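You operate a simulated robot arm through the tools that you are given. There is no shell and no other tool. Be economical: measure what you need, move in short steps, check, and stop when the job is done.

The job below is to be done with a simulated robot arm. You get a single attempt, and the scene is never put back.

JOB
Fetch the white empty bobbin from the top of the black table and set it on top of the spool of red wire.

It is judged by the outcome, as a careful person would: the job done as asked, and still so three seconds after it is handed in. It fails if anything else is knocked over, pushed out of place, dropped, spilled or broken.

ROBOT AND FRAMES
A 7-joint arm with a two-finger parallel gripper, fixed in place. Base frame: the origin is at the foot of the arm, x ahead of it, y to its left, z up; the work surface is at about z = 0. Readings come in mm, rad, newtons and seconds.
With the tool pointing down near the work surface it reaches from about 220 to 580 mm from the base axis. Its first joint turns from -1.152 to 1.152 rad. Payload 2.5 kg.
Tool frame: the origin (TCP) lies between the finger pads and is the grasp point; the fingertips stand 23 mm ahead of it; z points along the fingers, y is the line along which they close. Largest opening 94 mm; finger width 38, thickness 10; the body of the gripper, 54 by 96 mm, starts 39 mm behind the TCP.
Orientation is that of the tool frame in the base frame, as a unit quaternion [x, y, z, w]. With the fingers straight down and closing along the base's y, the tool's x points along the base's -x, its y along +y and its z along -z.

CONTROLS
- The arm moves only by the tool move_arm. Its argument "series" is a list of rows, each a list of 6 numbers: the shift along the base's x, y, z in units of 100 mm (1.0 is 100 mm), then the turn, a rotation vector about the base's x, y, z in units of 180 degrees (1.0 is 180 degrees). In form: [[x, y, z, wx, wy, wz], ...]. A call has 1 to 10 rows; each row is the pose to reach, as a shift and turn from the pose commanded when the call began. "claw" is the finger opening in mm, from 0 to 94, set as the call begins (left out, the last holds). A call with a number of a shift or a turn outside -1 to 1 is refused whole. A row lasts 0.2 s, in which the tool goes at most 50 mm and 0.15 rad; a call with a longer step from one row to the next is refused whole, and so is a gripper value outside its range. Where a pose cannot be reached the arm comes as near as it can. A force on the tool above 40 N (or 10 N above the force at the start of the call, whichever is more), or a blocked arm, ends the call early, and 0.2 s more pass. Each finger travels about 108 mm/s and halts on what it meets, pressing with about 43 N; the grip force reading is that of the motor and also rises with nothing between the fingers. The clock runs only during rows and for 0.2 s after the last one: add rows that repeat a pose to give the fingers time. The reply holds the time, the measured pose of the TCP, the force on the tool along the base axes, the opening and the grip force, in the units named above and with some noise, and new pictures: "show" is both (left out), scene, wrist or none.
- Cameras (640 x 400 px; columns grow to the right, rows downward): "scene" is fixed at [137.1, -430.4, 530.5]; the picture's right is [0.60, -0.80, 0.00], its down [-0.54, -0.41, -0.73] and it looks along [0.59, 0.44, -0.68] (base axes); focal length 306 px, centre (320, 200). "wrist" rides on the gripper at [86, 16, -74] in the tool frame; the picture's right is [-0.18, 0.98, 0.00], its down [-0.58, -0.11, -0.81] and it looks along [-0.79, -0.15, 0.59] (tool axes); focal length 243 px, centre (320, 200). There is no depth. A picture from a camera that has moved, and an enlarged one, comes with that camera's place and axes in the base frame and with its lens.
- enlarge(camera, box): a new picture of the part [left, top, right, bottom] of that camera's present view, enlarged. No time passes.
- finish_job(): hands the job in; it is judged then, once.

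Go step by step. Nothing tells you positions but the pictures and the camera data: compare them with the known pose of the tool, close in by small moves and look again before you grip or let go. The budget is 90 turns and 170 pictures, counting those below and the enlarged ones. Unless the task says otherwise, let go and move clear before handing in, and close with one line.

The tools are called after "Emit:" by a JSON object that holds its "fn" and its "kwargs". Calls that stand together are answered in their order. move_arm: Moves the arm, as the interface text tells. Its arguments: {"type":"object","properties":{"series":{"type":"array"},"claw":{"type":"number"},"show":{"type":"string","enum":["both","scene","wrist","none"]}},"required":["series"]} The other tools are called the same way: enlarge (camera, box) takes an enlarged picture of a part of a camera's view; finish_job () hands the job in.

At the start:

```text
time_s: 0.0
position: [318.5, -46.2, 315.0]
tcp_rot: [0.0, 1.0, 0.0, 0.001]
force: [0.3, -0.4, -0.4]
width: 94.1
finger_force: 0.1
```

scene: 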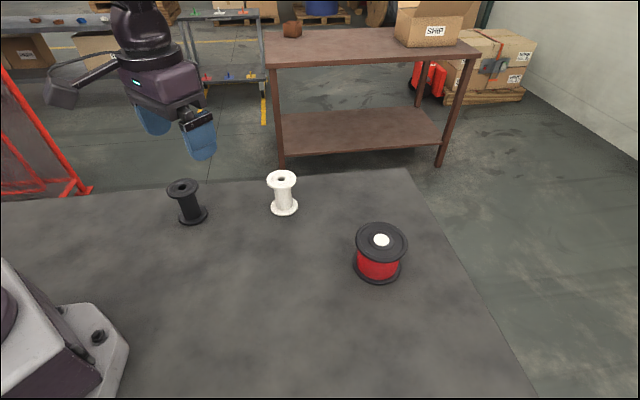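
wrist: 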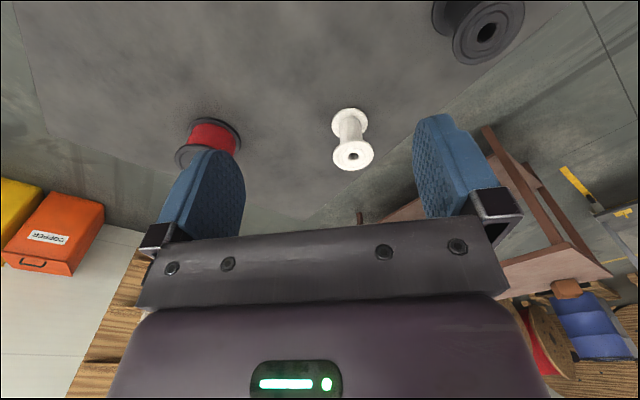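

I see the white bobbin near (520, -35) and the red spool near (509, -302). I'll enlarge both to measure them better.

Emit:
{"fn": "enlarge", "kwargs": {"camera": "scene", "box": [244, 160, 324, 220]}}

Emit:
{"fn": "enlarge", "kwargs": {"camera": "scene", "box": [332, 215, 432, 290]}}

Emit:
{"fn": "enlarge", "kwargs": {"camera": "wrist", "box": [160, 80, 400, 230]}}

```text
6.67 times, centred on (284, 190) of scene
camera zoom: at [137.1, -430.4, 530.5], right [0.6, -0.8, 0.0], down [-0.54, -0.41, -0.73], along [0.59, 0.44, -0.68], focal length 2040 px, centre (560, 267)
```

zoom: 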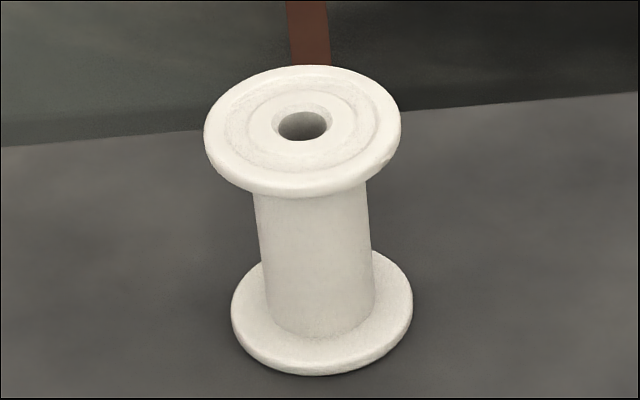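

```text
5.33 times, centred on (382, 252) of scene
camera zoom: at [137.1, -430.4, 530.5], right [0.6, -0.8, 0.0], down [-0.54, -0.41, -0.73], along [0.59, 0.44, -0.68], focal length 1632 px, centre (-11, -80)
```

zoom: 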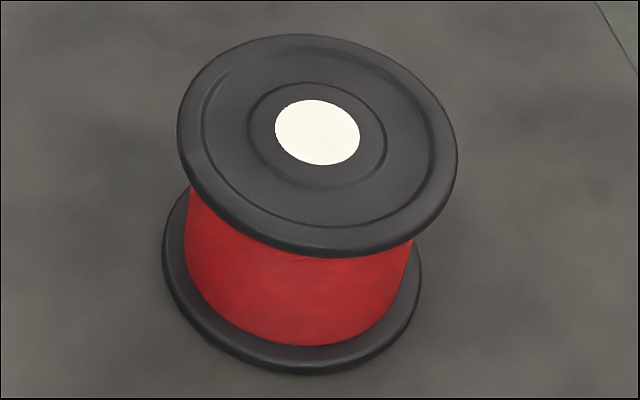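

```text
2.67 times, centred on (280, 155) of wrist
camera zoom: at [232.3, -30.1, 389.5], right [0.18, 0.98, 0.0], down [0.58, -0.11, 0.81], along [0.79, -0.15, -0.59], focal length 647 px, centre (427, 320)
```

zoom: 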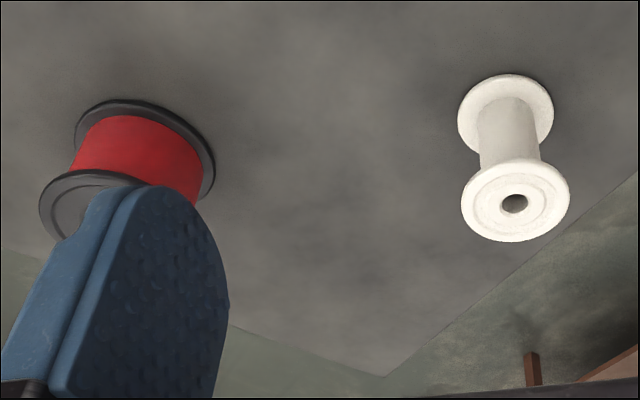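

The bobbin top is about z=90 at (521.5, -31) with a flange of about 68 mm. The spool is near (505, -302), its top at about z=86. Next I move above the bobbin.

Emit:
{"fn": "move_arm", "kwargs": {"series": [[0.33, 0.05, -0.1, 0, 0, 0], [0.66, 0.1, -0.2, 0, 0, 0], [1.0, 0.15, -0.3, 0, 0, 0]], "claw": 94, "show": "none"}}

Emit:
{"fn": "move_arm", "kwargs": {"series": [[0.33, 0, -0.2, 0, 0, 0], [0.66, 0, -0.4, 0, 0, 0], [1.0, 0, -0.7, 0, 0, 0], [1.0, 0, -0.95, 0, 0, 0], [1.0, 0, -0.95, 0, 0, 0]]}}

```text
time_s: 0.8
position: [418.8, -33.3, 285.5]
tcp_rot: [0.0, 1.0, 0.0, -0.001]
force: [-0.8, -0.9, -0.2]
width: 94.2
finger_force: 0.0
```

```text
time_s: 2.0
position: [518.2, -31.5, 190.1]
tcp_rot: [0.0, 1.0, 0.0, 0.0]
force: [-0.4, 0.3, 0.5]
width: 94.1
finger_force: 0.0
camera wrist: at [432.0, -15.2, 264.1], right [0.18, 0.98, 0.0], down [0.58, -0.11, 0.81], along [0.79, -0.15, -0.59], focal length 243 px, centre (320, 200)
```

scene: 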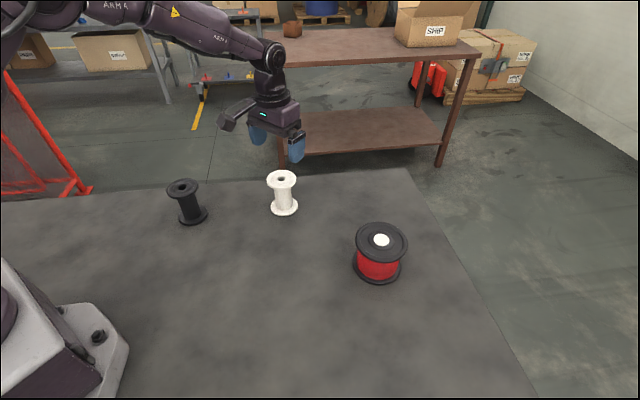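
wrist: 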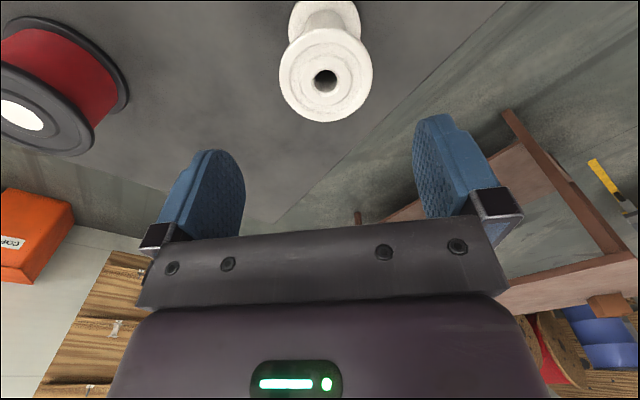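

The bobbin's hole agrees with (522, -30) in both views. I'll come down around the top flange and check before closing.

Emit:
{"fn": "move_arm", "kwargs": {"series": [[0.035, 0.01, -0.2, 0, 0, 0], [0.035, 0.01, -0.4, 0, 0, 0], [0.035, 0.01, -0.6, 0, 0, 0], [0.035, 0.01, -0.8, 0, 0, 0], [0.035, 0.01, -0.8, 0, 0, 0]]}}

```text
time_s: 3.2
position: [523.3, -31.2, 110.8]
tcp_rot: [-0.001, 1.0, 0.0, 0.0]
force: [0.1, -0.2, 0.9]
width: 94.0
finger_force: 0.0
camera wrist: at [436.2, -13.5, 184.6], right [0.18, 0.98, 0.0], down [0.58, -0.11, 0.81], along [0.79, -0.15, -0.59], focal length 243 px, centre (320, 200)
```

scene: 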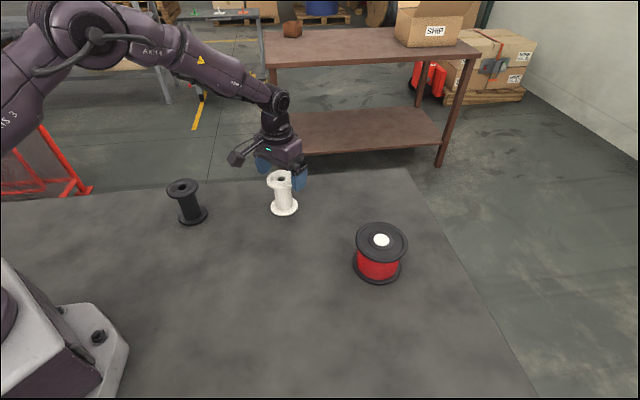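
wrist: 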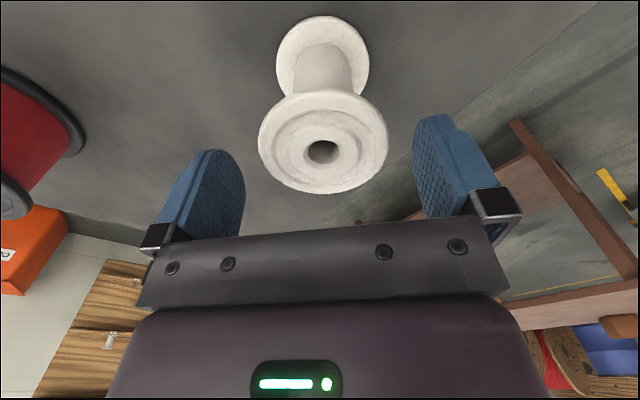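

The tool is centred on the bobbin within about 2 mm. I'll come down to flange height and look again.

Emit:
{"fn": "move_arm", "kwargs": {"series": [[-0.01, 0.02, -0.13, 0, 0, 0], [-0.01, 0.02, -0.27, 0, 0, 0], [-0.01, 0.02, -0.27, 0, 0, 0]]}}

```text
time_s: 4.0
position: [522.3, -29.3, 84.6]
tcp_rot: [0.001, 1.0, 0.0, 0.0]
force: [0.2, 0.5, 0.0]
width: 94.1
finger_force: 0.0
camera wrist: at [435.3, -11.8, 158.5], right [0.18, 0.98, 0.0], down [0.58, -0.11, 0.81], along [0.79, -0.15, -0.59], focal length 243 px, centre (320, 200)
```

scene: 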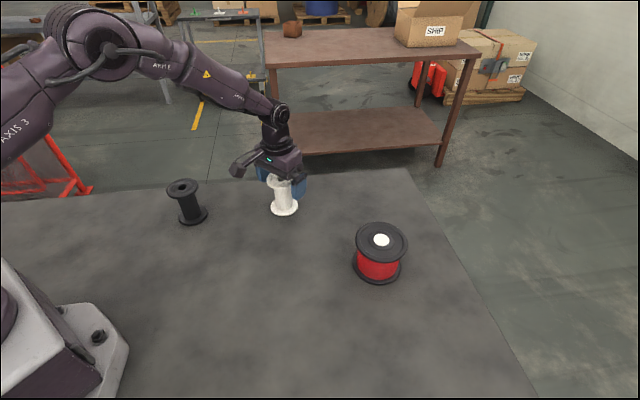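
wrist: 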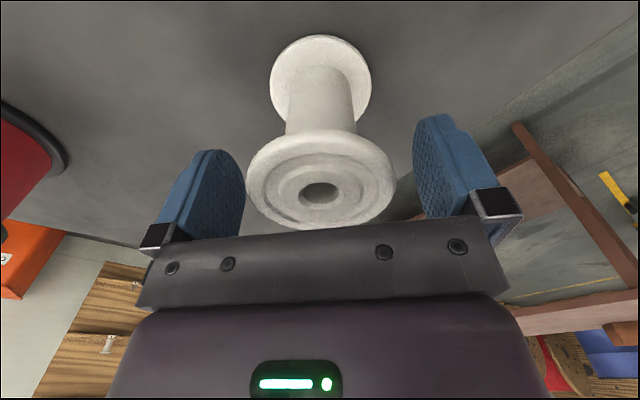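

Tool and bobbin axes line up, and the flange sits between the pads. I'll close on the flange.

Emit:
{"fn": "move_arm", "kwargs": {"series": [[0, 0, 0, 0, 0, 0], [0, 0, 0, 0, 0, 0], [0, 0, 0, 0, 0, 0]], "claw": 50, "show": "wrist"}}

```text
time_s: 4.8
position: [521.4, -30.1, 84.9]
tcp_rot: [0.0, 1.0, -0.001, 0.0]
force: [-0.2, -0.4, 0.2]
width: 66.2
finger_force: 43.6
camera wrist: at [435.2, -11.8, 158.5], right [0.18, 0.98, 0.0], down [0.58, -0.11, 0.81], along [0.79, -0.15, -0.59], focal length 243 px, centre (320, 200)
```

wrist: 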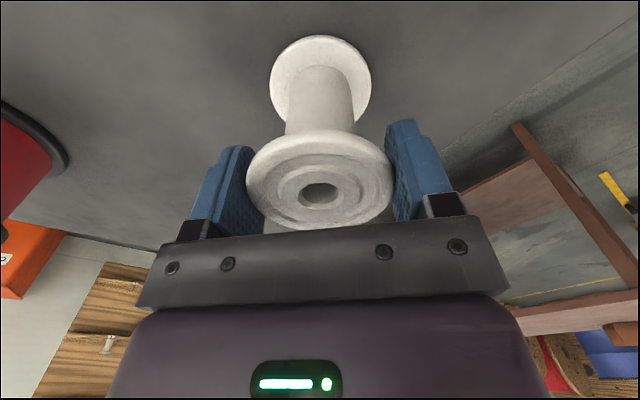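

The grip holds at 66 mm. I'll lift and check that the bobbin comes up straight.

Emit:
{"fn": "move_arm", "kwargs": {"series": [[0, 0, 0.1, 0, 0, 0], [0, 0, 0.3, 0, 0, 0], [0, 0, 0.5, 0, 0, 0], [0, 0, 0.75, 0, 0, 0], [0, 0, 1.0, 0, 0, 0], [0, 0, 1.0, 0, 0, 0]]}}

```text
time_s: 6.2
position: [520.5, -28.7, 183.6]
tcp_rot: [-0.001, 1.0, 0.0, 0.0]
force: [-0.7, 0.0, -0.3]
width: 50.2
finger_force: 0.1
camera wrist: at [434.1, -11.4, 256.5], right [0.18, 0.98, 0.0], down [0.58, -0.11, 0.81], along [0.79, -0.15, -0.59], focal length 243 px, centre (320, 200)
```

scene: 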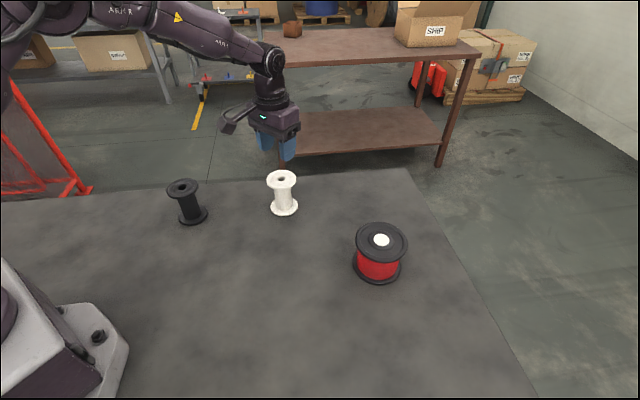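
wrist: 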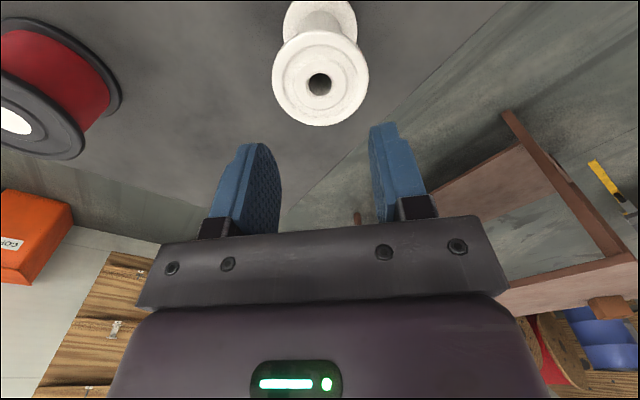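

The bobbin slipped out of the grip but is still standing at the same place. I'll grip again a little lower and lift very slowly, watching the opening and the forces.

Emit:
{"fn": "move_arm", "kwargs": {"series": [[0.01, 0, -0.25, 0, 0, 0], [0.01, 0, -0.25, 0, 0, 0]], "claw": 94, "show": "none"}}

Emit:
{"fn": "move_arm", "kwargs": {"series": [[0, 0, -0.2, 0, 0, 0], [0, 0, -0.4, 0, 0, 0], [0, 0, -0.6, 0, 0, 0], [0, 0, -0.8, 0, 0, 0], [0, 0, -0.8, 0, 0, 0]], "show": "wrist"}}

Emit:
{"fn": "move_arm", "kwargs": {"series": [[0, 0, 0, 0, 0, 0], [0, 0, 0, 0, 0, 0], [0, 0, 0, 0, 0, 0], [0, 0, 0, 0, 0, 0]], "claw": 0, "show": "none"}}

Emit:
{"fn": "move_arm", "kwargs": {"series": [[0, 0, 0.01, 0, 0, 0], [0, 0, 0.02, 0, 0, 0], [0, 0, 0.03, 0, 0, 0], [0, 0, 0.04, 0, 0, 0]]}}

```text
time_s: 6.8
position: [520.1, -29.1, 158.4]
tcp_rot: [0.0, 1.0, 0.0, 0.0]
force: [0.3, -1.2, -0.3]
width: 94.0
finger_force: 0.0
```

```text
time_s: 8.0
position: [520.9, -28.7, 78.0]
tcp_rot: [0.0, 1.0, 0.001, 0.001]
force: [0.3, -1.3, 0.9]
width: 94.1
finger_force: 0.1
camera wrist: at [433.9, -12.0, 152.3], right [0.18, 0.98, 0.0], down [0.58, -0.11, 0.81], along [0.79, -0.15, -0.59], focal length 243 px, centre (320, 200)
```

wrist: 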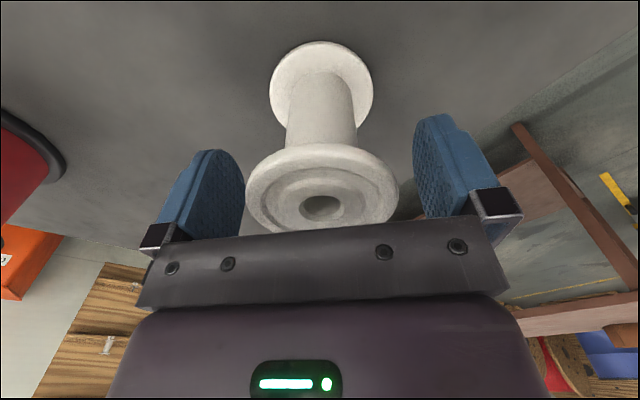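

```text
time_s: 9.0
position: [521.2, -28.4, 79.4]
tcp_rot: [0.0, 1.0, -0.001, 0.0]
force: [0.1, -0.3, 0.6]
width: 66.5
finger_force: 43.2
```

```text
time_s: 10.0
position: [521.9, -29.3, 82.1]
tcp_rot: [0.0, 1.0, 0.0, 0.001]
force: [0.3, 0.2, -1.2]
width: 66.3
finger_force: 42.9
camera wrist: at [435.3, -12.4, 157.0], right [0.18, 0.98, 0.0], down [0.58, -0.11, 0.81], along [0.79, -0.15, -0.59], focal length 243 px, centre (320, 200)
```

scene: 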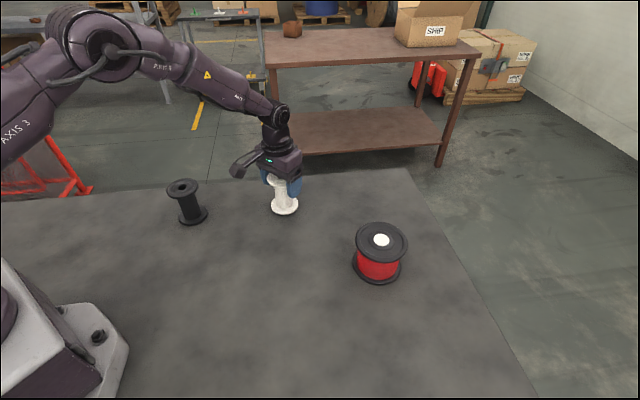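
wrist: 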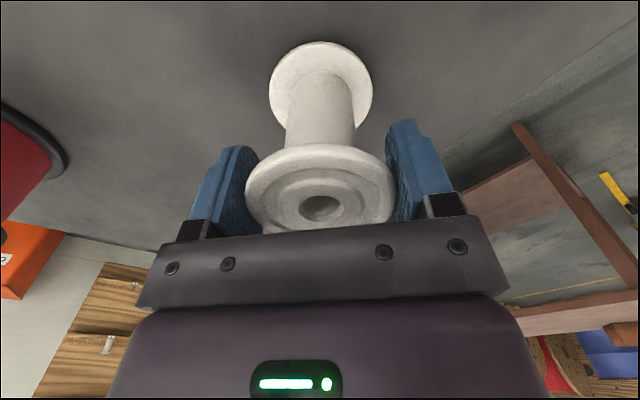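

The hole stays fixed in the wrist view after the 4 mm rise, so the bobbin is coming up. I'll keep lifting slowly.

Emit:
{"fn": "move_arm", "kwargs": {"series": [[0, 0, 0.02, 0, 0, 0], [0, 0, 0.04, 0, 0, 0], [0, 0, 0.06, 0, 0, 0], [0, 0, 0.08, 0, 0, 0], [0, 0, 0.11, 0, 0, 0], [0, 0, 0.14, 0, 0, 0]]}}

```text
time_s: 11.4
position: [521.9, -28.6, 96.4]
tcp_rot: [0.0, 1.0, 0.0, 0.0]
force: [0.0, 0.3, -0.8]
width: 66.5
finger_force: 42.8
camera wrist: at [435.4, -11.8, 170.4], right [0.18, 0.98, 0.0], down [0.58, -0.11, 0.81], along [0.79, -0.15, -0.59], focal length 243 px, centre (320, 200)
```

scene: 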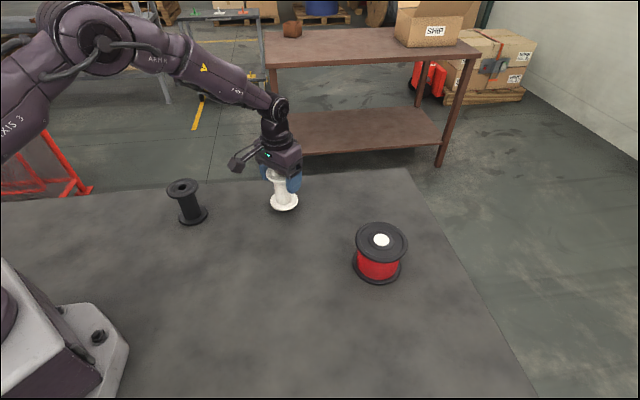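
wrist: 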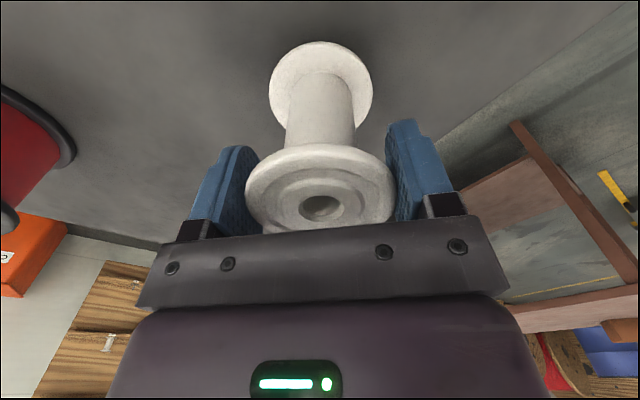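

It holds firmly. I'll lift on gently to clear the spool.

Emit:
{"fn": "move_arm", "kwargs": {"series": [[0, 0, 0.03, 0, 0, 0], [0, 0, 0.07, 0, 0, 0], [0, 0, 0.12, 0, 0, 0], [0, 0, 0.18, 0, 0, 0], [0, 0, 0.24, 0, 0, 0], [0, 0, 0.3, 0, 0, 0], [0, 0, 0.36, 0, 0, 0], [0, 0, 0.42, 0, 0, 0], [0, 0, 0.47, 0, 0, 0], [0, 0, 0.5, 0, 0, 0]], "show": "wrist"}}

Emit:
{"fn": "move_arm", "kwargs": {"series": [[0, 0, 0.03, 0, 0, 0], [0, 0, 0.07, 0, 0, 0], [0, 0, 0.12, 0, 0, 0], [0, 0, 0.18, 0, 0, 0], [0, 0, 0.24, 0, 0, 0], [0, 0, 0.3, 0, 0, 0], [0, 0, 0.36, 0, 0, 0], [0, 0, 0.42, 0, 0, 0], [0, 0, 0.47, 0, 0, 0], [0, 0, 0.5, 0, 0, 0]]}}

```text
time_s: 13.6
position: [520.9, -29.2, 147.4]
tcp_rot: [0.0, 1.0, 0.0, 0.001]
force: [0.2, 0.5, -0.8]
width: 66.7
finger_force: 42.8
camera wrist: at [435.5, -11.9, 220.5], right [0.18, 0.98, 0.0], down [0.58, -0.11, 0.81], along [0.79, -0.15, -0.59], focal length 243 px, centre (320, 200)
```

wrist: 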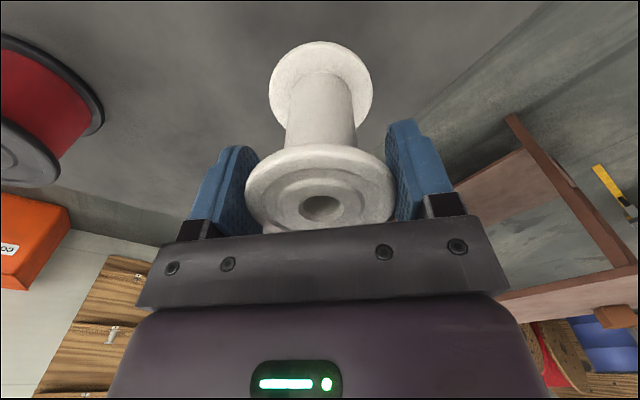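

```text
time_s: 15.8
position: [522.3, -27.8, 196.9]
tcp_rot: [0.0, 1.0, 0.0, 0.0]
force: [0.2, 0.6, -0.9]
width: 66.6
finger_force: 42.7
camera wrist: at [435.2, -11.6, 270.7], right [0.18, 0.98, 0.0], down [0.58, -0.11, 0.81], along [0.79, -0.15, -0.59], focal length 243 px, centre (320, 200)
```

scene: 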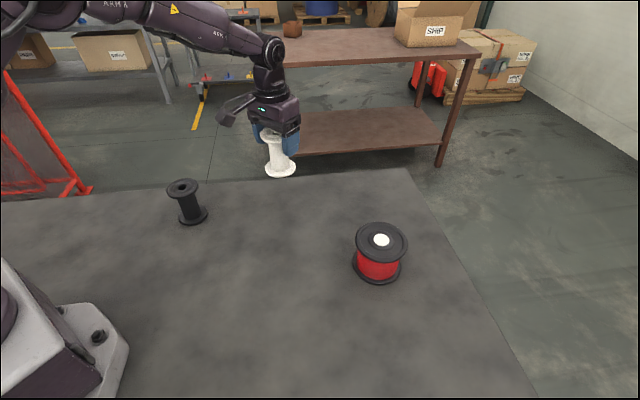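
wrist: 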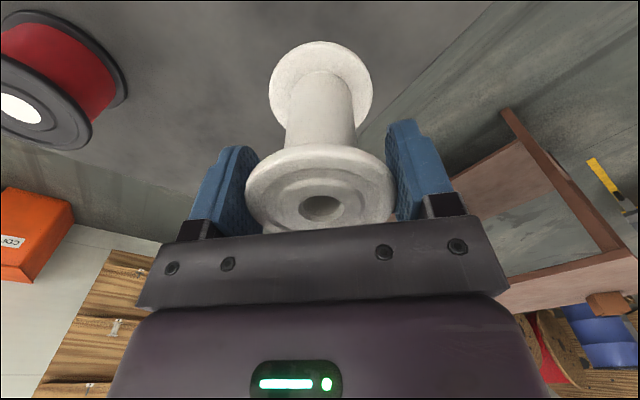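

The bobbin hangs straight with its bottom at about z=118, above the spool top. I'll carry it sideways toward the spool.

Emit:
{"fn": "move_arm", "kwargs": {"series": [[0, -0.04, 0, 0, 0, 0], [0, -0.11, 0, 0, 0, 0], [0, -0.21, 0, 0, 0, 0], [0, -0.33, 0, 0, 0, 0], [0, -0.46, 0, 0, 0, 0], [0, -0.59, 0, 0, 0, 0], [0, -0.72, 0, 0, 0, 0], [0, -0.84, 0, 0, 0, 0], [0, -0.94, 0, 0, 0, 0], [0, -1.0, 0, 0, 0, 0]], "show": "scene"}}

Emit:
{"fn": "move_arm", "kwargs": {"series": [[0, -0.04, 0, 0, 0, 0], [0, -0.11, 0, 0, 0, 0], [0, -0.21, 0, 0, 0, 0], [0, -0.33, 0, 0, 0, 0], [0, -0.46, 0, 0, 0, 0], [0, -0.59, 0, 0, 0, 0], [0, -0.72, 0, 0, 0, 0], [0, -0.84, 0, 0, 0, 0], [0, -0.94, 0, 0, 0, 0], [0, -1.0, 0, 0, 0, 0]]}}

```text
time_s: 18.0
position: [522.2, -128.7, 197.0]
tcp_rot: [0.001, 1.0, 0.0, 0.0]
force: [-0.3, -0.4, -0.2]
width: 66.6
finger_force: 43.2
```

scene: 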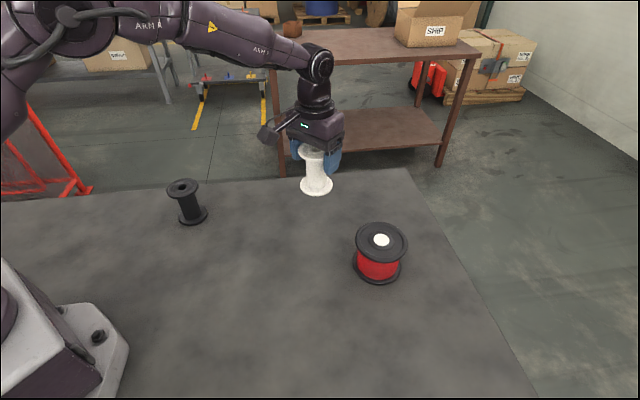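

```text
time_s: 20.2
position: [522.7, -228.7, 197.0]
tcp_rot: [0.0, 1.0, 0.0, 0.0]
force: [-0.1, -0.4, -0.6]
width: 66.7
finger_force: 42.9
camera wrist: at [436.3, -212.4, 269.9], right [0.18, 0.98, 0.0], down [0.58, -0.11, 0.81], along [0.79, -0.15, -0.59], focal length 243 px, centre (320, 200)
```

scene: 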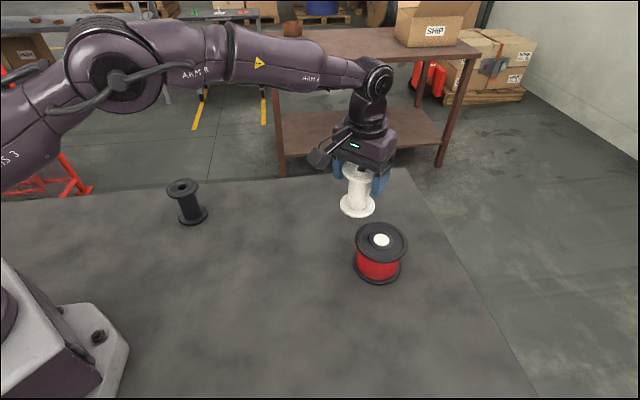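
wrist: 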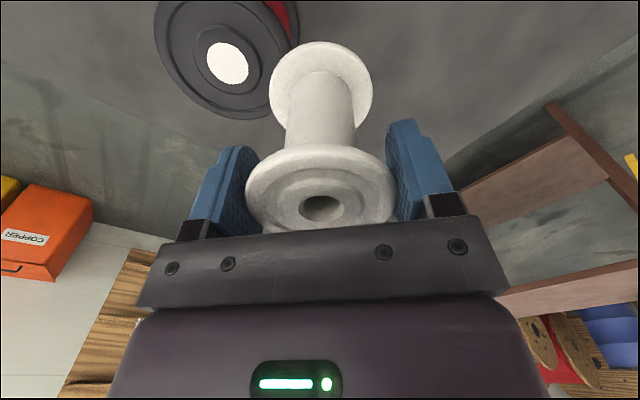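

The wrist view puts the spool's centre at about (510, -298) and its top at about z=76. I'll move over it.

Emit:
{"fn": "move_arm", "kwargs": {"series": [[-0.01, -0.04, 0, 0, 0, 0], [-0.02, -0.11, 0, 0, 0, 0], [-0.04, -0.21, 0, 0, 0, 0], [-0.06, -0.32, 0, 0, 0, 0], [-0.08, -0.43, 0, 0, 0, 0], [-0.1, -0.54, 0, 0, 0, 0], [-0.11, -0.63, 0, 0, 0, 0], [-0.12, -0.69, 0, 0, 0, 0], [-0.12, -0.69, 0, 0, 0, 0]]}}

```text
time_s: 22.2
position: [510.4, -298.2, 195.3]
tcp_rot: [0.0, 1.0, 0.0, 0.0]
force: [-0.3, 1.0, -0.4]
width: 66.6
finger_force: 43.0
camera wrist: at [423.7, -281.5, 269.6], right [0.18, 0.98, 0.0], down [0.58, -0.11, 0.81], along [0.79, -0.15, -0.59], focal length 243 px, centre (320, 200)
```

scene: 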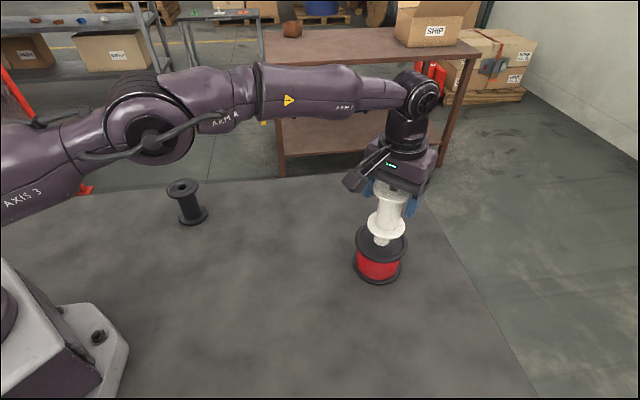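
wrist: 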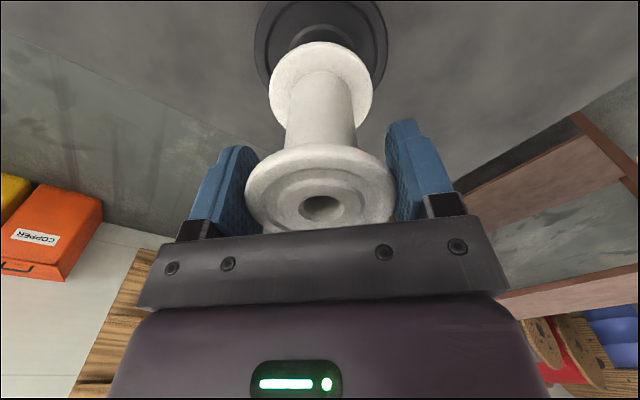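

The bobbin is centred on the spool in the wrist view. I'll lower it partway and check.

Emit:
{"fn": "move_arm", "kwargs": {"series": [[0, 0, -0.03, 0, 0, 0], [0, 0, -0.08, 0, 0, 0], [0, 0, -0.14, 0, 0, 0], [0, 0, -0.2, 0, 0, 0], [0, 0, -0.25, 0, 0, 0], [0, 0, -0.27, 0, 0, 0], [0, 0, -0.27, 0, 0, 0]]}}

Emit:
{"fn": "enlarge", "kwargs": {"camera": "scene", "box": [332, 175, 452, 290]}}

```text
time_s: 23.8
position: [509.1, -298.5, 168.2]
tcp_rot: [0.0, 1.0, 0.0, 0.0]
force: [0.7, -0.5, -0.8]
width: 66.7
finger_force: 43.1
camera wrist: at [423.5, -281.6, 243.3], right [0.18, 0.98, 0.0], down [0.58, -0.11, 0.81], along [0.79, -0.15, -0.59], focal length 243 px, centre (320, 200)
```

scene: 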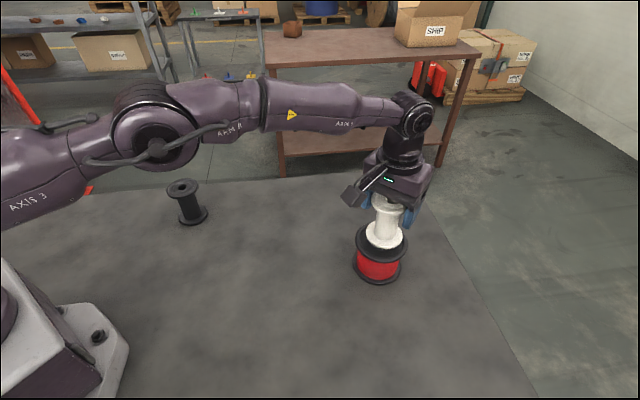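
wrist: 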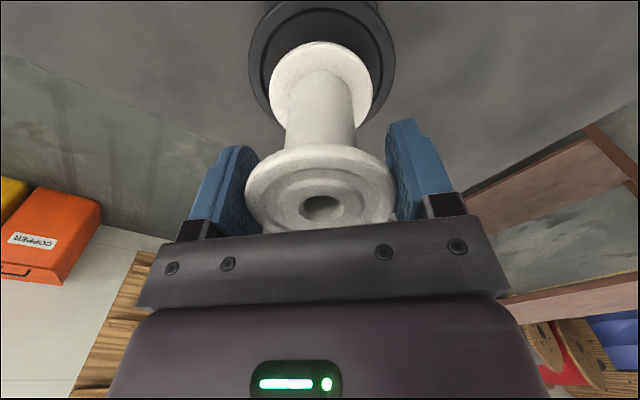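

```text
3.48 times, centred on (392, 232) of scene
camera zoom: at [137.1, -430.4, 530.5], right [0.6, -0.8, 0.0], down [-0.54, -0.41, -0.73], along [0.59, 0.44, -0.68], focal length 1064 px, centre (70, 87)
```

zoom: 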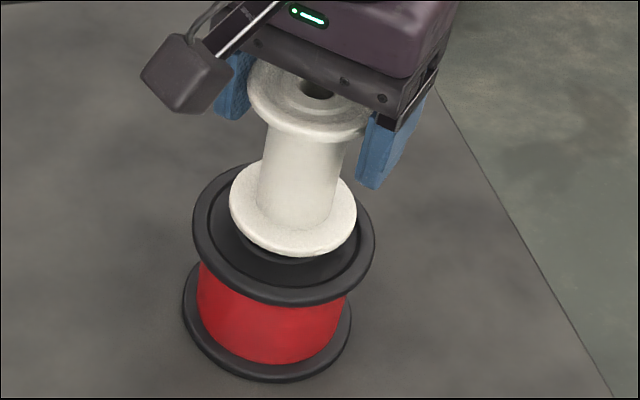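

Alignment looks good, with about 10–14 mm left to go. I'll lower slowly and watch the vertical force.

Emit:
{"fn": "move_arm", "kwargs": {"series": [[0, 0, -0.02, 0, 0, 0], [0, 0, -0.04, 0, 0, 0], [0, 0, -0.06, 0, 0, 0], [0, 0, -0.08, 0, 0, 0], [0, 0, -0.08, 0, 0, 0]]}}

Emit:
{"fn": "enlarge", "kwargs": {"camera": "scene", "box": [332, 175, 452, 290]}}

```text
time_s: 25.0
position: [510.2, -297.9, 160.6]
tcp_rot: [0.0, 1.0, 0.0, 0.0]
force: [0.0, -0.4, -0.6]
width: 66.3
finger_force: 42.6
camera wrist: at [423.5, -281.7, 235.1], right [0.18, 0.98, 0.0], down [0.58, -0.11, 0.81], along [0.79, -0.15, -0.59], focal length 243 px, centre (320, 200)
```

scene: 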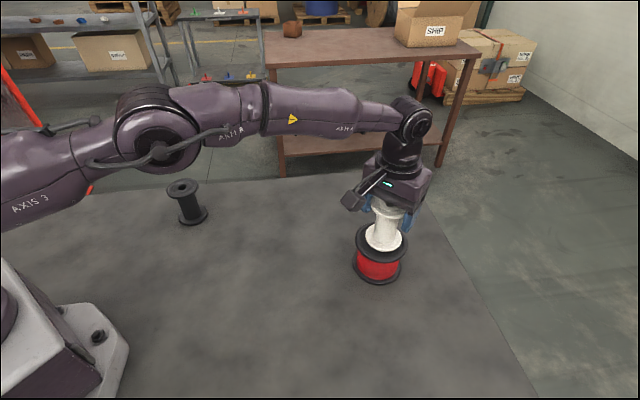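
wrist: 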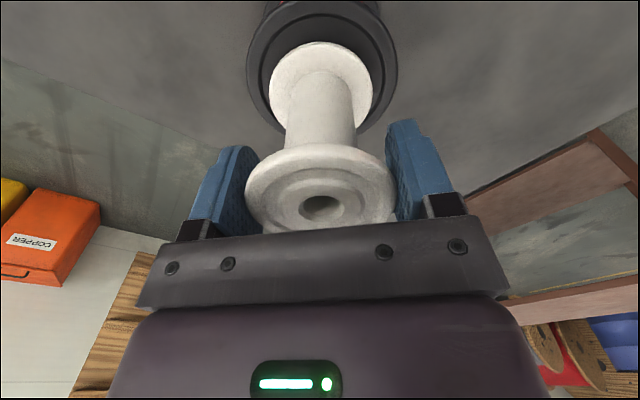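

```text
3.48 times, centred on (392, 232) of scene
camera zoom: at [137.1, -430.4, 530.5], right [0.6, -0.8, 0.0], down [-0.54, -0.41, -0.73], along [0.59, 0.44, -0.68], focal length 1064 px, centre (70, 87)
```

zoom: 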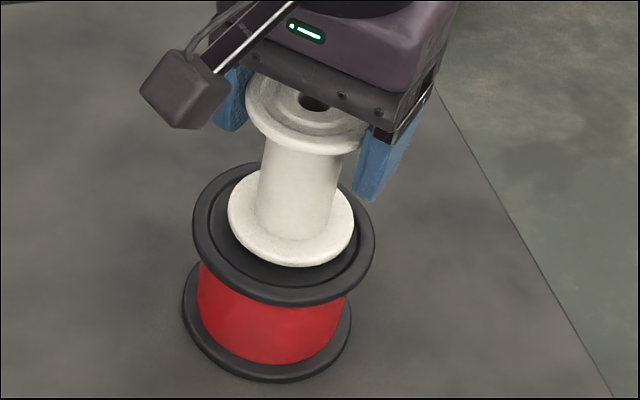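

No contact yet, with a few mm left. I'll continue in 1 mm steps.

Emit:
{"fn": "move_arm", "kwargs": {"series": [[0, 0, -0.01, 0, 0, 0], [0, 0, -0.02, 0, 0, 0], [0, 0, -0.03, 0, 0, 0], [0, 0, -0.03, 0, 0, 0]], "show": "none"}}

Emit:
{"fn": "move_arm", "kwargs": {"series": [[0, 0, -0.01, 0, 0, 0], [0, 0, -0.01, 0, 0, 0]], "show": "none"}}

Emit:
{"fn": "move_arm", "kwargs": {"series": [[0, 0, -0.01, 0, 0, 0], [0, 0, -0.01, 0, 0, 0]], "show": "wrist"}}

Emit:
{"fn": "enlarge", "kwargs": {"camera": "scene", "box": [332, 175, 452, 290]}}

```text
time_s: 26.0
position: [510.0, -298.9, 157.6]
tcp_rot: [0.0, 1.0, 0.0, -0.001]
force: [0.6, 0.6, -0.9]
width: 66.5
finger_force: 42.9
```

```text
time_s: 26.6
position: [511.8, -298.3, 158.9]
tcp_rot: [-0.001, 1.0, 0.001, 0.001]
force: [-3.8, 1.2, 6.8]
width: 66.6
finger_force: 42.4
```

```text
time_s: 27.2
position: [510.0, -298.3, 158.1]
tcp_rot: [0.0, 1.0, -0.001, 0.0]
force: [-6.4, 3.1, 21.2]
width: 66.3
finger_force: 43.3
camera wrist: at [424.6, -281.6, 232.0], right [0.18, 0.98, 0.0], down [0.58, -0.11, 0.81], along [0.79, -0.15, -0.59], focal length 243 px, centre (320, 200)
```

wrist: 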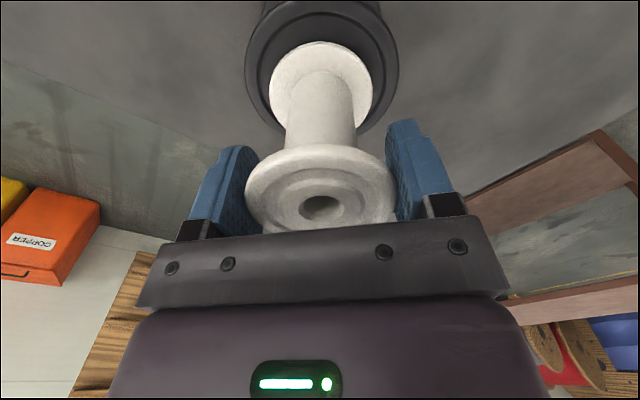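

```text
3.48 times, centred on (392, 232) of scene
camera zoom: at [137.0, -430.3, 530.6], right [0.6, -0.8, 0.0], down [-0.54, -0.41, -0.73], along [0.59, 0.44, -0.68], focal length 1064 px, centre (70, 87)
```

zoom: 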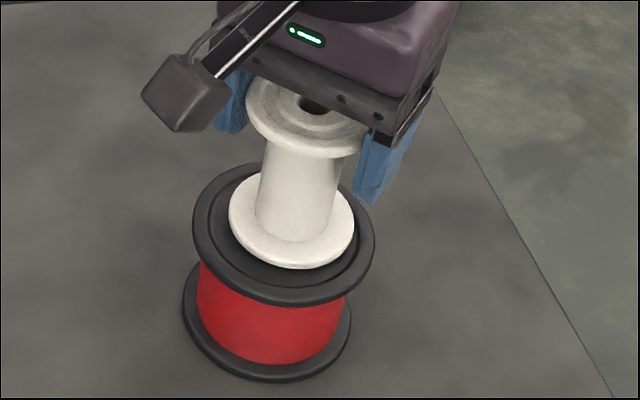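

It touches at TCP z≈158, but the bobbin looks about 5 mm off-centre in +x and may be on the rim. I'll lift 4 mm, shift to centre it and lower again.

Emit:
{"fn": "move_arm", "kwargs": {"series": [[0, 0, 0.02, 0, 0, 0], [0, 0, 0.04, 0, 0, 0], [0, 0, 0.06, 0, 0, 0], [-0.02, 0.01, 0.06, 0, 0, 0], [-0.04, 0.015, 0.06, 0, 0, 0], [-0.055, 0.015, 0.06, 0, 0, 0], [-0.055, 0.015, 0.06, 0, 0, 0]], "show": "wrist"}}

Emit:
{"fn": "enlarge", "kwargs": {"camera": "scene", "box": [332, 185, 432, 290]}}

```text
time_s: 28.8
position: [502.8, -296.3, 163.4]
tcp_rot: [-0.001, 1.0, -0.001, 0.0]
force: [-0.1, -0.2, -0.8]
width: 66.3
finger_force: 42.6
camera wrist: at [417.8, -280.0, 237.0], right [0.18, 0.98, 0.0], down [0.58, -0.11, 0.81], along [0.79, -0.15, -0.59], focal length 243 px, centre (320, 200)
```

wrist: 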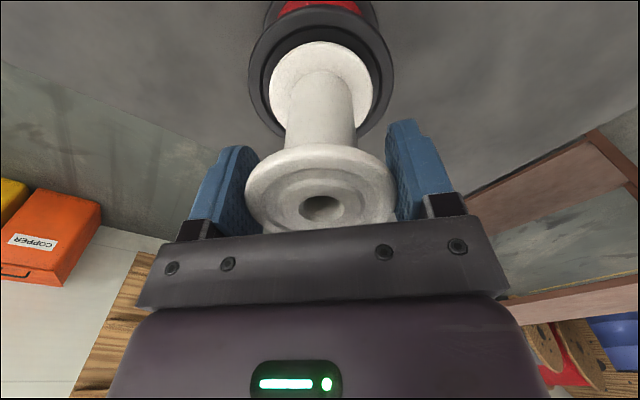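

```text
3.81 times, centred on (382, 238) of scene
camera zoom: at [137.1, -430.4, 530.5], right [0.6, -0.8, 0.0], down [-0.54, -0.41, -0.73], along [0.59, 0.44, -0.68], focal length 1166 px, centre (84, 57)
```

zoom: 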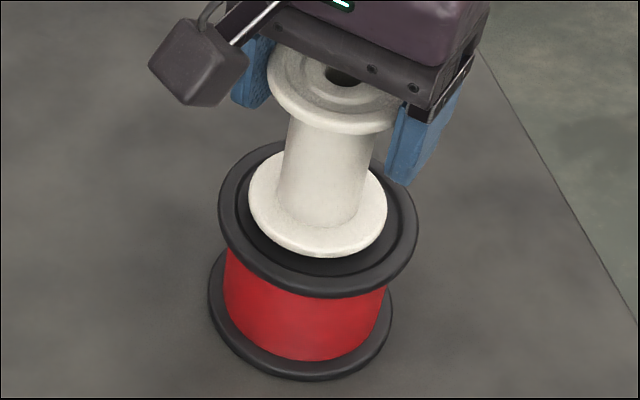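

The two centre columns now match. I'll lower until contact.

Emit:
{"fn": "move_arm", "kwargs": {"series": [[0, 0, -0.01, 0, 0, 0], [0, 0, -0.02, 0, 0, 0], [0, 0, -0.03, 0, 0, 0], [0, 0, -0.04, 0, 0, 0], [0, 0, -0.04, 0, 0, 0]], "show": "none"}}

Emit:
{"fn": "move_arm", "kwargs": {"series": [[0, 0, -0.01, 0, 0, 0], [0, 0, -0.01, 0, 0, 0]], "show": "none"}}

Emit:
{"fn": "move_arm", "kwargs": {"series": [[0, 0, -0.005, 0, 0, 0], [0, 0, -0.005, 0, 0, 0]], "show": "wrist"}}

Emit:
{"fn": "enlarge", "kwargs": {"camera": "scene", "box": [332, 185, 432, 290]}}

```text
time_s: 30.0
position: [504.1, -296.1, 158.5]
tcp_rot: [-0.001, 1.0, 0.001, 0.001]
force: [-0.2, 0.2, -0.8]
width: 66.5
finger_force: 43.4
```

```text
time_s: 30.6
position: [505.4, -296.6, 158.5]
tcp_rot: [0.0, 1.0, -0.001, -0.001]
force: [-1.5, 1.4, 3.7]
width: 66.6
finger_force: 43.0
```

```text
time_s: 31.2
position: [504.3, -297.0, 157.1]
tcp_rot: [0.0, 1.0, 0.0, 0.002]
force: [-3.3, 1.9, 9.1]
width: 66.4
finger_force: 43.0
camera wrist: at [418.4, -280.1, 232.1], right [0.18, 0.98, 0.0], down [0.58, -0.11, 0.81], along [0.79, -0.15, -0.59], focal length 243 px, centre (320, 200)
```

wrist: 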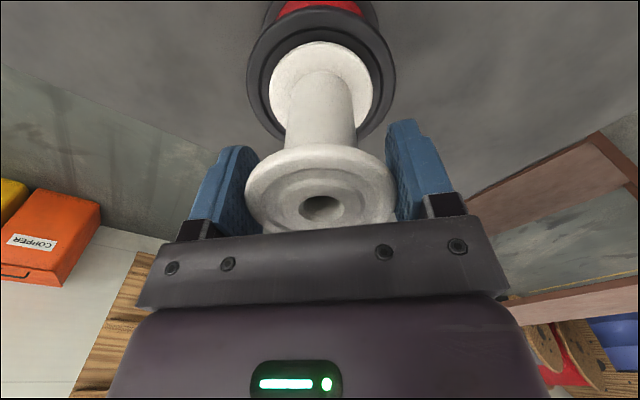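

```text
3.81 times, centred on (382, 238) of scene
camera zoom: at [137.1, -430.4, 530.6], right [0.6, -0.8, 0.0], down [-0.54, -0.41, -0.73], along [0.59, 0.44, -0.68], focal length 1166 px, centre (84, 57)
```

zoom: 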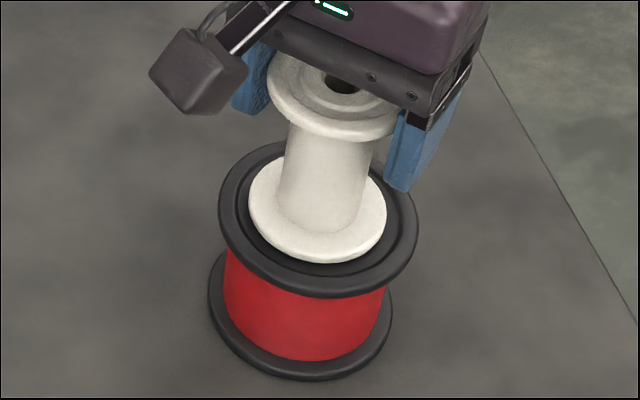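

The bobbin rests flat and centred on the spool. I'll take off the pressing load, then open and look.

Emit:
{"fn": "move_arm", "kwargs": {"series": [[0, 0, 0.01, 0, 0, 0], [0, 0, 0.01, 0, 0, 0]], "show": "none"}}

Emit:
{"fn": "move_arm", "kwargs": {"series": [[0, 0, 0, 0, 0, 0], [0, 0, 0, 0, 0, 0], [0, 0, 0, 0, 0, 0]], "claw": 94}}

```text
time_s: 31.8
position: [505.1, -296.8, 158.9]
tcp_rot: [0.0, 1.0, -0.001, 0.001]
force: [-2.8, 1.0, 10.7]
width: 66.4
finger_force: 43.3
```

```text
time_s: 32.6
position: [505.2, -297.8, 157.7]
tcp_rot: [0.0, 1.0, 0.0, 0.0]
force: [0.4, -0.6, 0.3]
width: 94.0
finger_force: 0.1
camera wrist: at [418.6, -280.1, 231.7], right [0.18, 0.98, 0.0], down [0.58, -0.11, 0.81], along [0.79, -0.15, -0.59], focal length 243 px, centre (320, 200)
```

scene: 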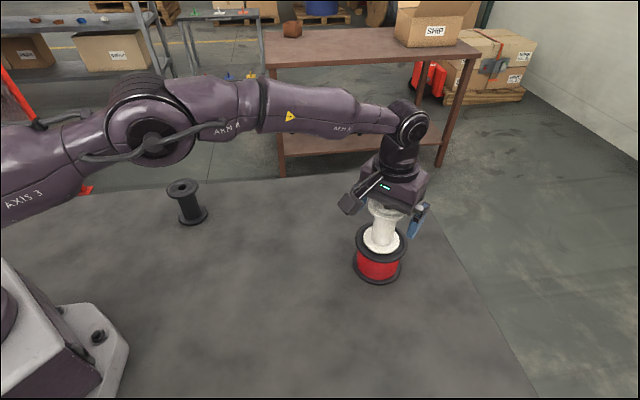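
wrist: 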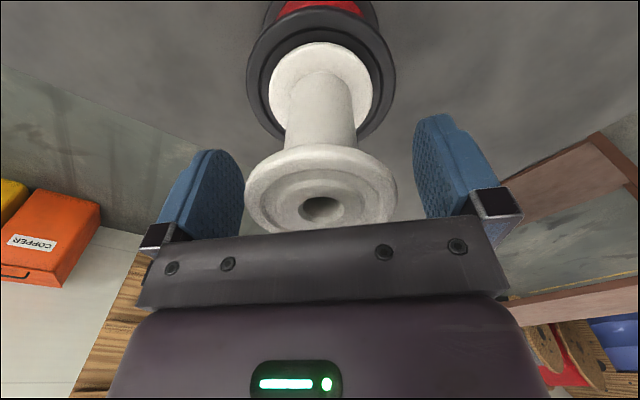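

The bobbin stands on its own with the fingers open on both sides. I'll go straight up and check.

Emit:
{"fn": "move_arm", "kwargs": {"series": [[0, 0, 0.08, 0, 0, 0], [0, 0, 0.2, 0, 0, 0], [0, 0, 0.4, 0, 0, 0], [0, 0, 0.6, 0, 0, 0], [0, 0, 0.8, 0, 0, 0], [0, 0, 1.0, 0, 0, 0], [0, 0, 1.0, 0, 0, 0]]}}

Emit:
{"fn": "enlarge", "kwargs": {"camera": "scene", "box": [332, 185, 432, 290]}}

```text
time_s: 34.2
position: [504.4, -297.5, 258.5]
tcp_rot: [0.0, 1.0, 0.0, 0.0]
force: [1.2, -0.9, 0.6]
width: 94.0
finger_force: 0.1
camera wrist: at [418.2, -280.8, 331.9], right [0.18, 0.98, 0.0], down [0.58, -0.11, 0.81], along [0.79, -0.15, -0.59], focal length 243 px, centre (320, 200)
```

scene: 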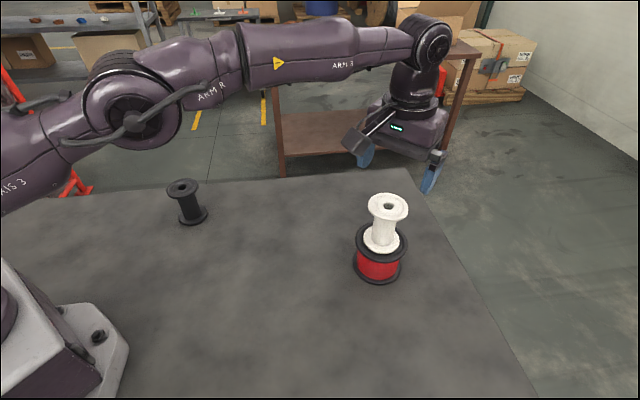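
wrist: 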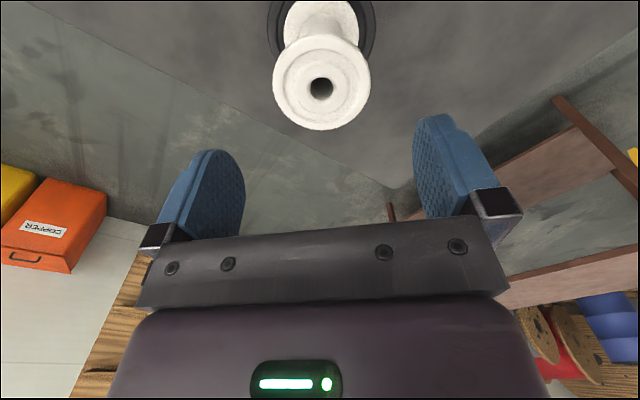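

```text
3.81 times, centred on (382, 238) of scene
camera zoom: at [137.1, -430.4, 530.5], right [0.6, -0.8, 0.0], down [-0.54, -0.41, -0.73], along [0.59, 0.44, -0.68], focal length 1166 px, centre (84, 57)
```

zoom: 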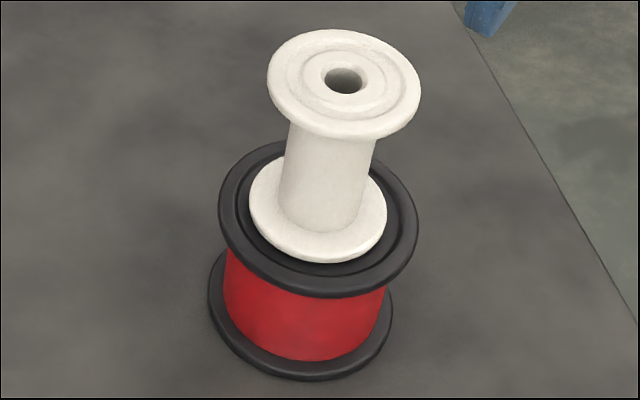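

The bobbin stands upright and centred on the red spool, the gripper is clear, and nothing else has moved. I'm handing the job in.

Emit:
{"fn": "finish_job", "kwargs": {}}

```text
The job is handed in.
```

The white bobbin is standing upright and centred on the spool of red wire; the first grip slipped without moving it, the second held, and nothing else was disturbed.
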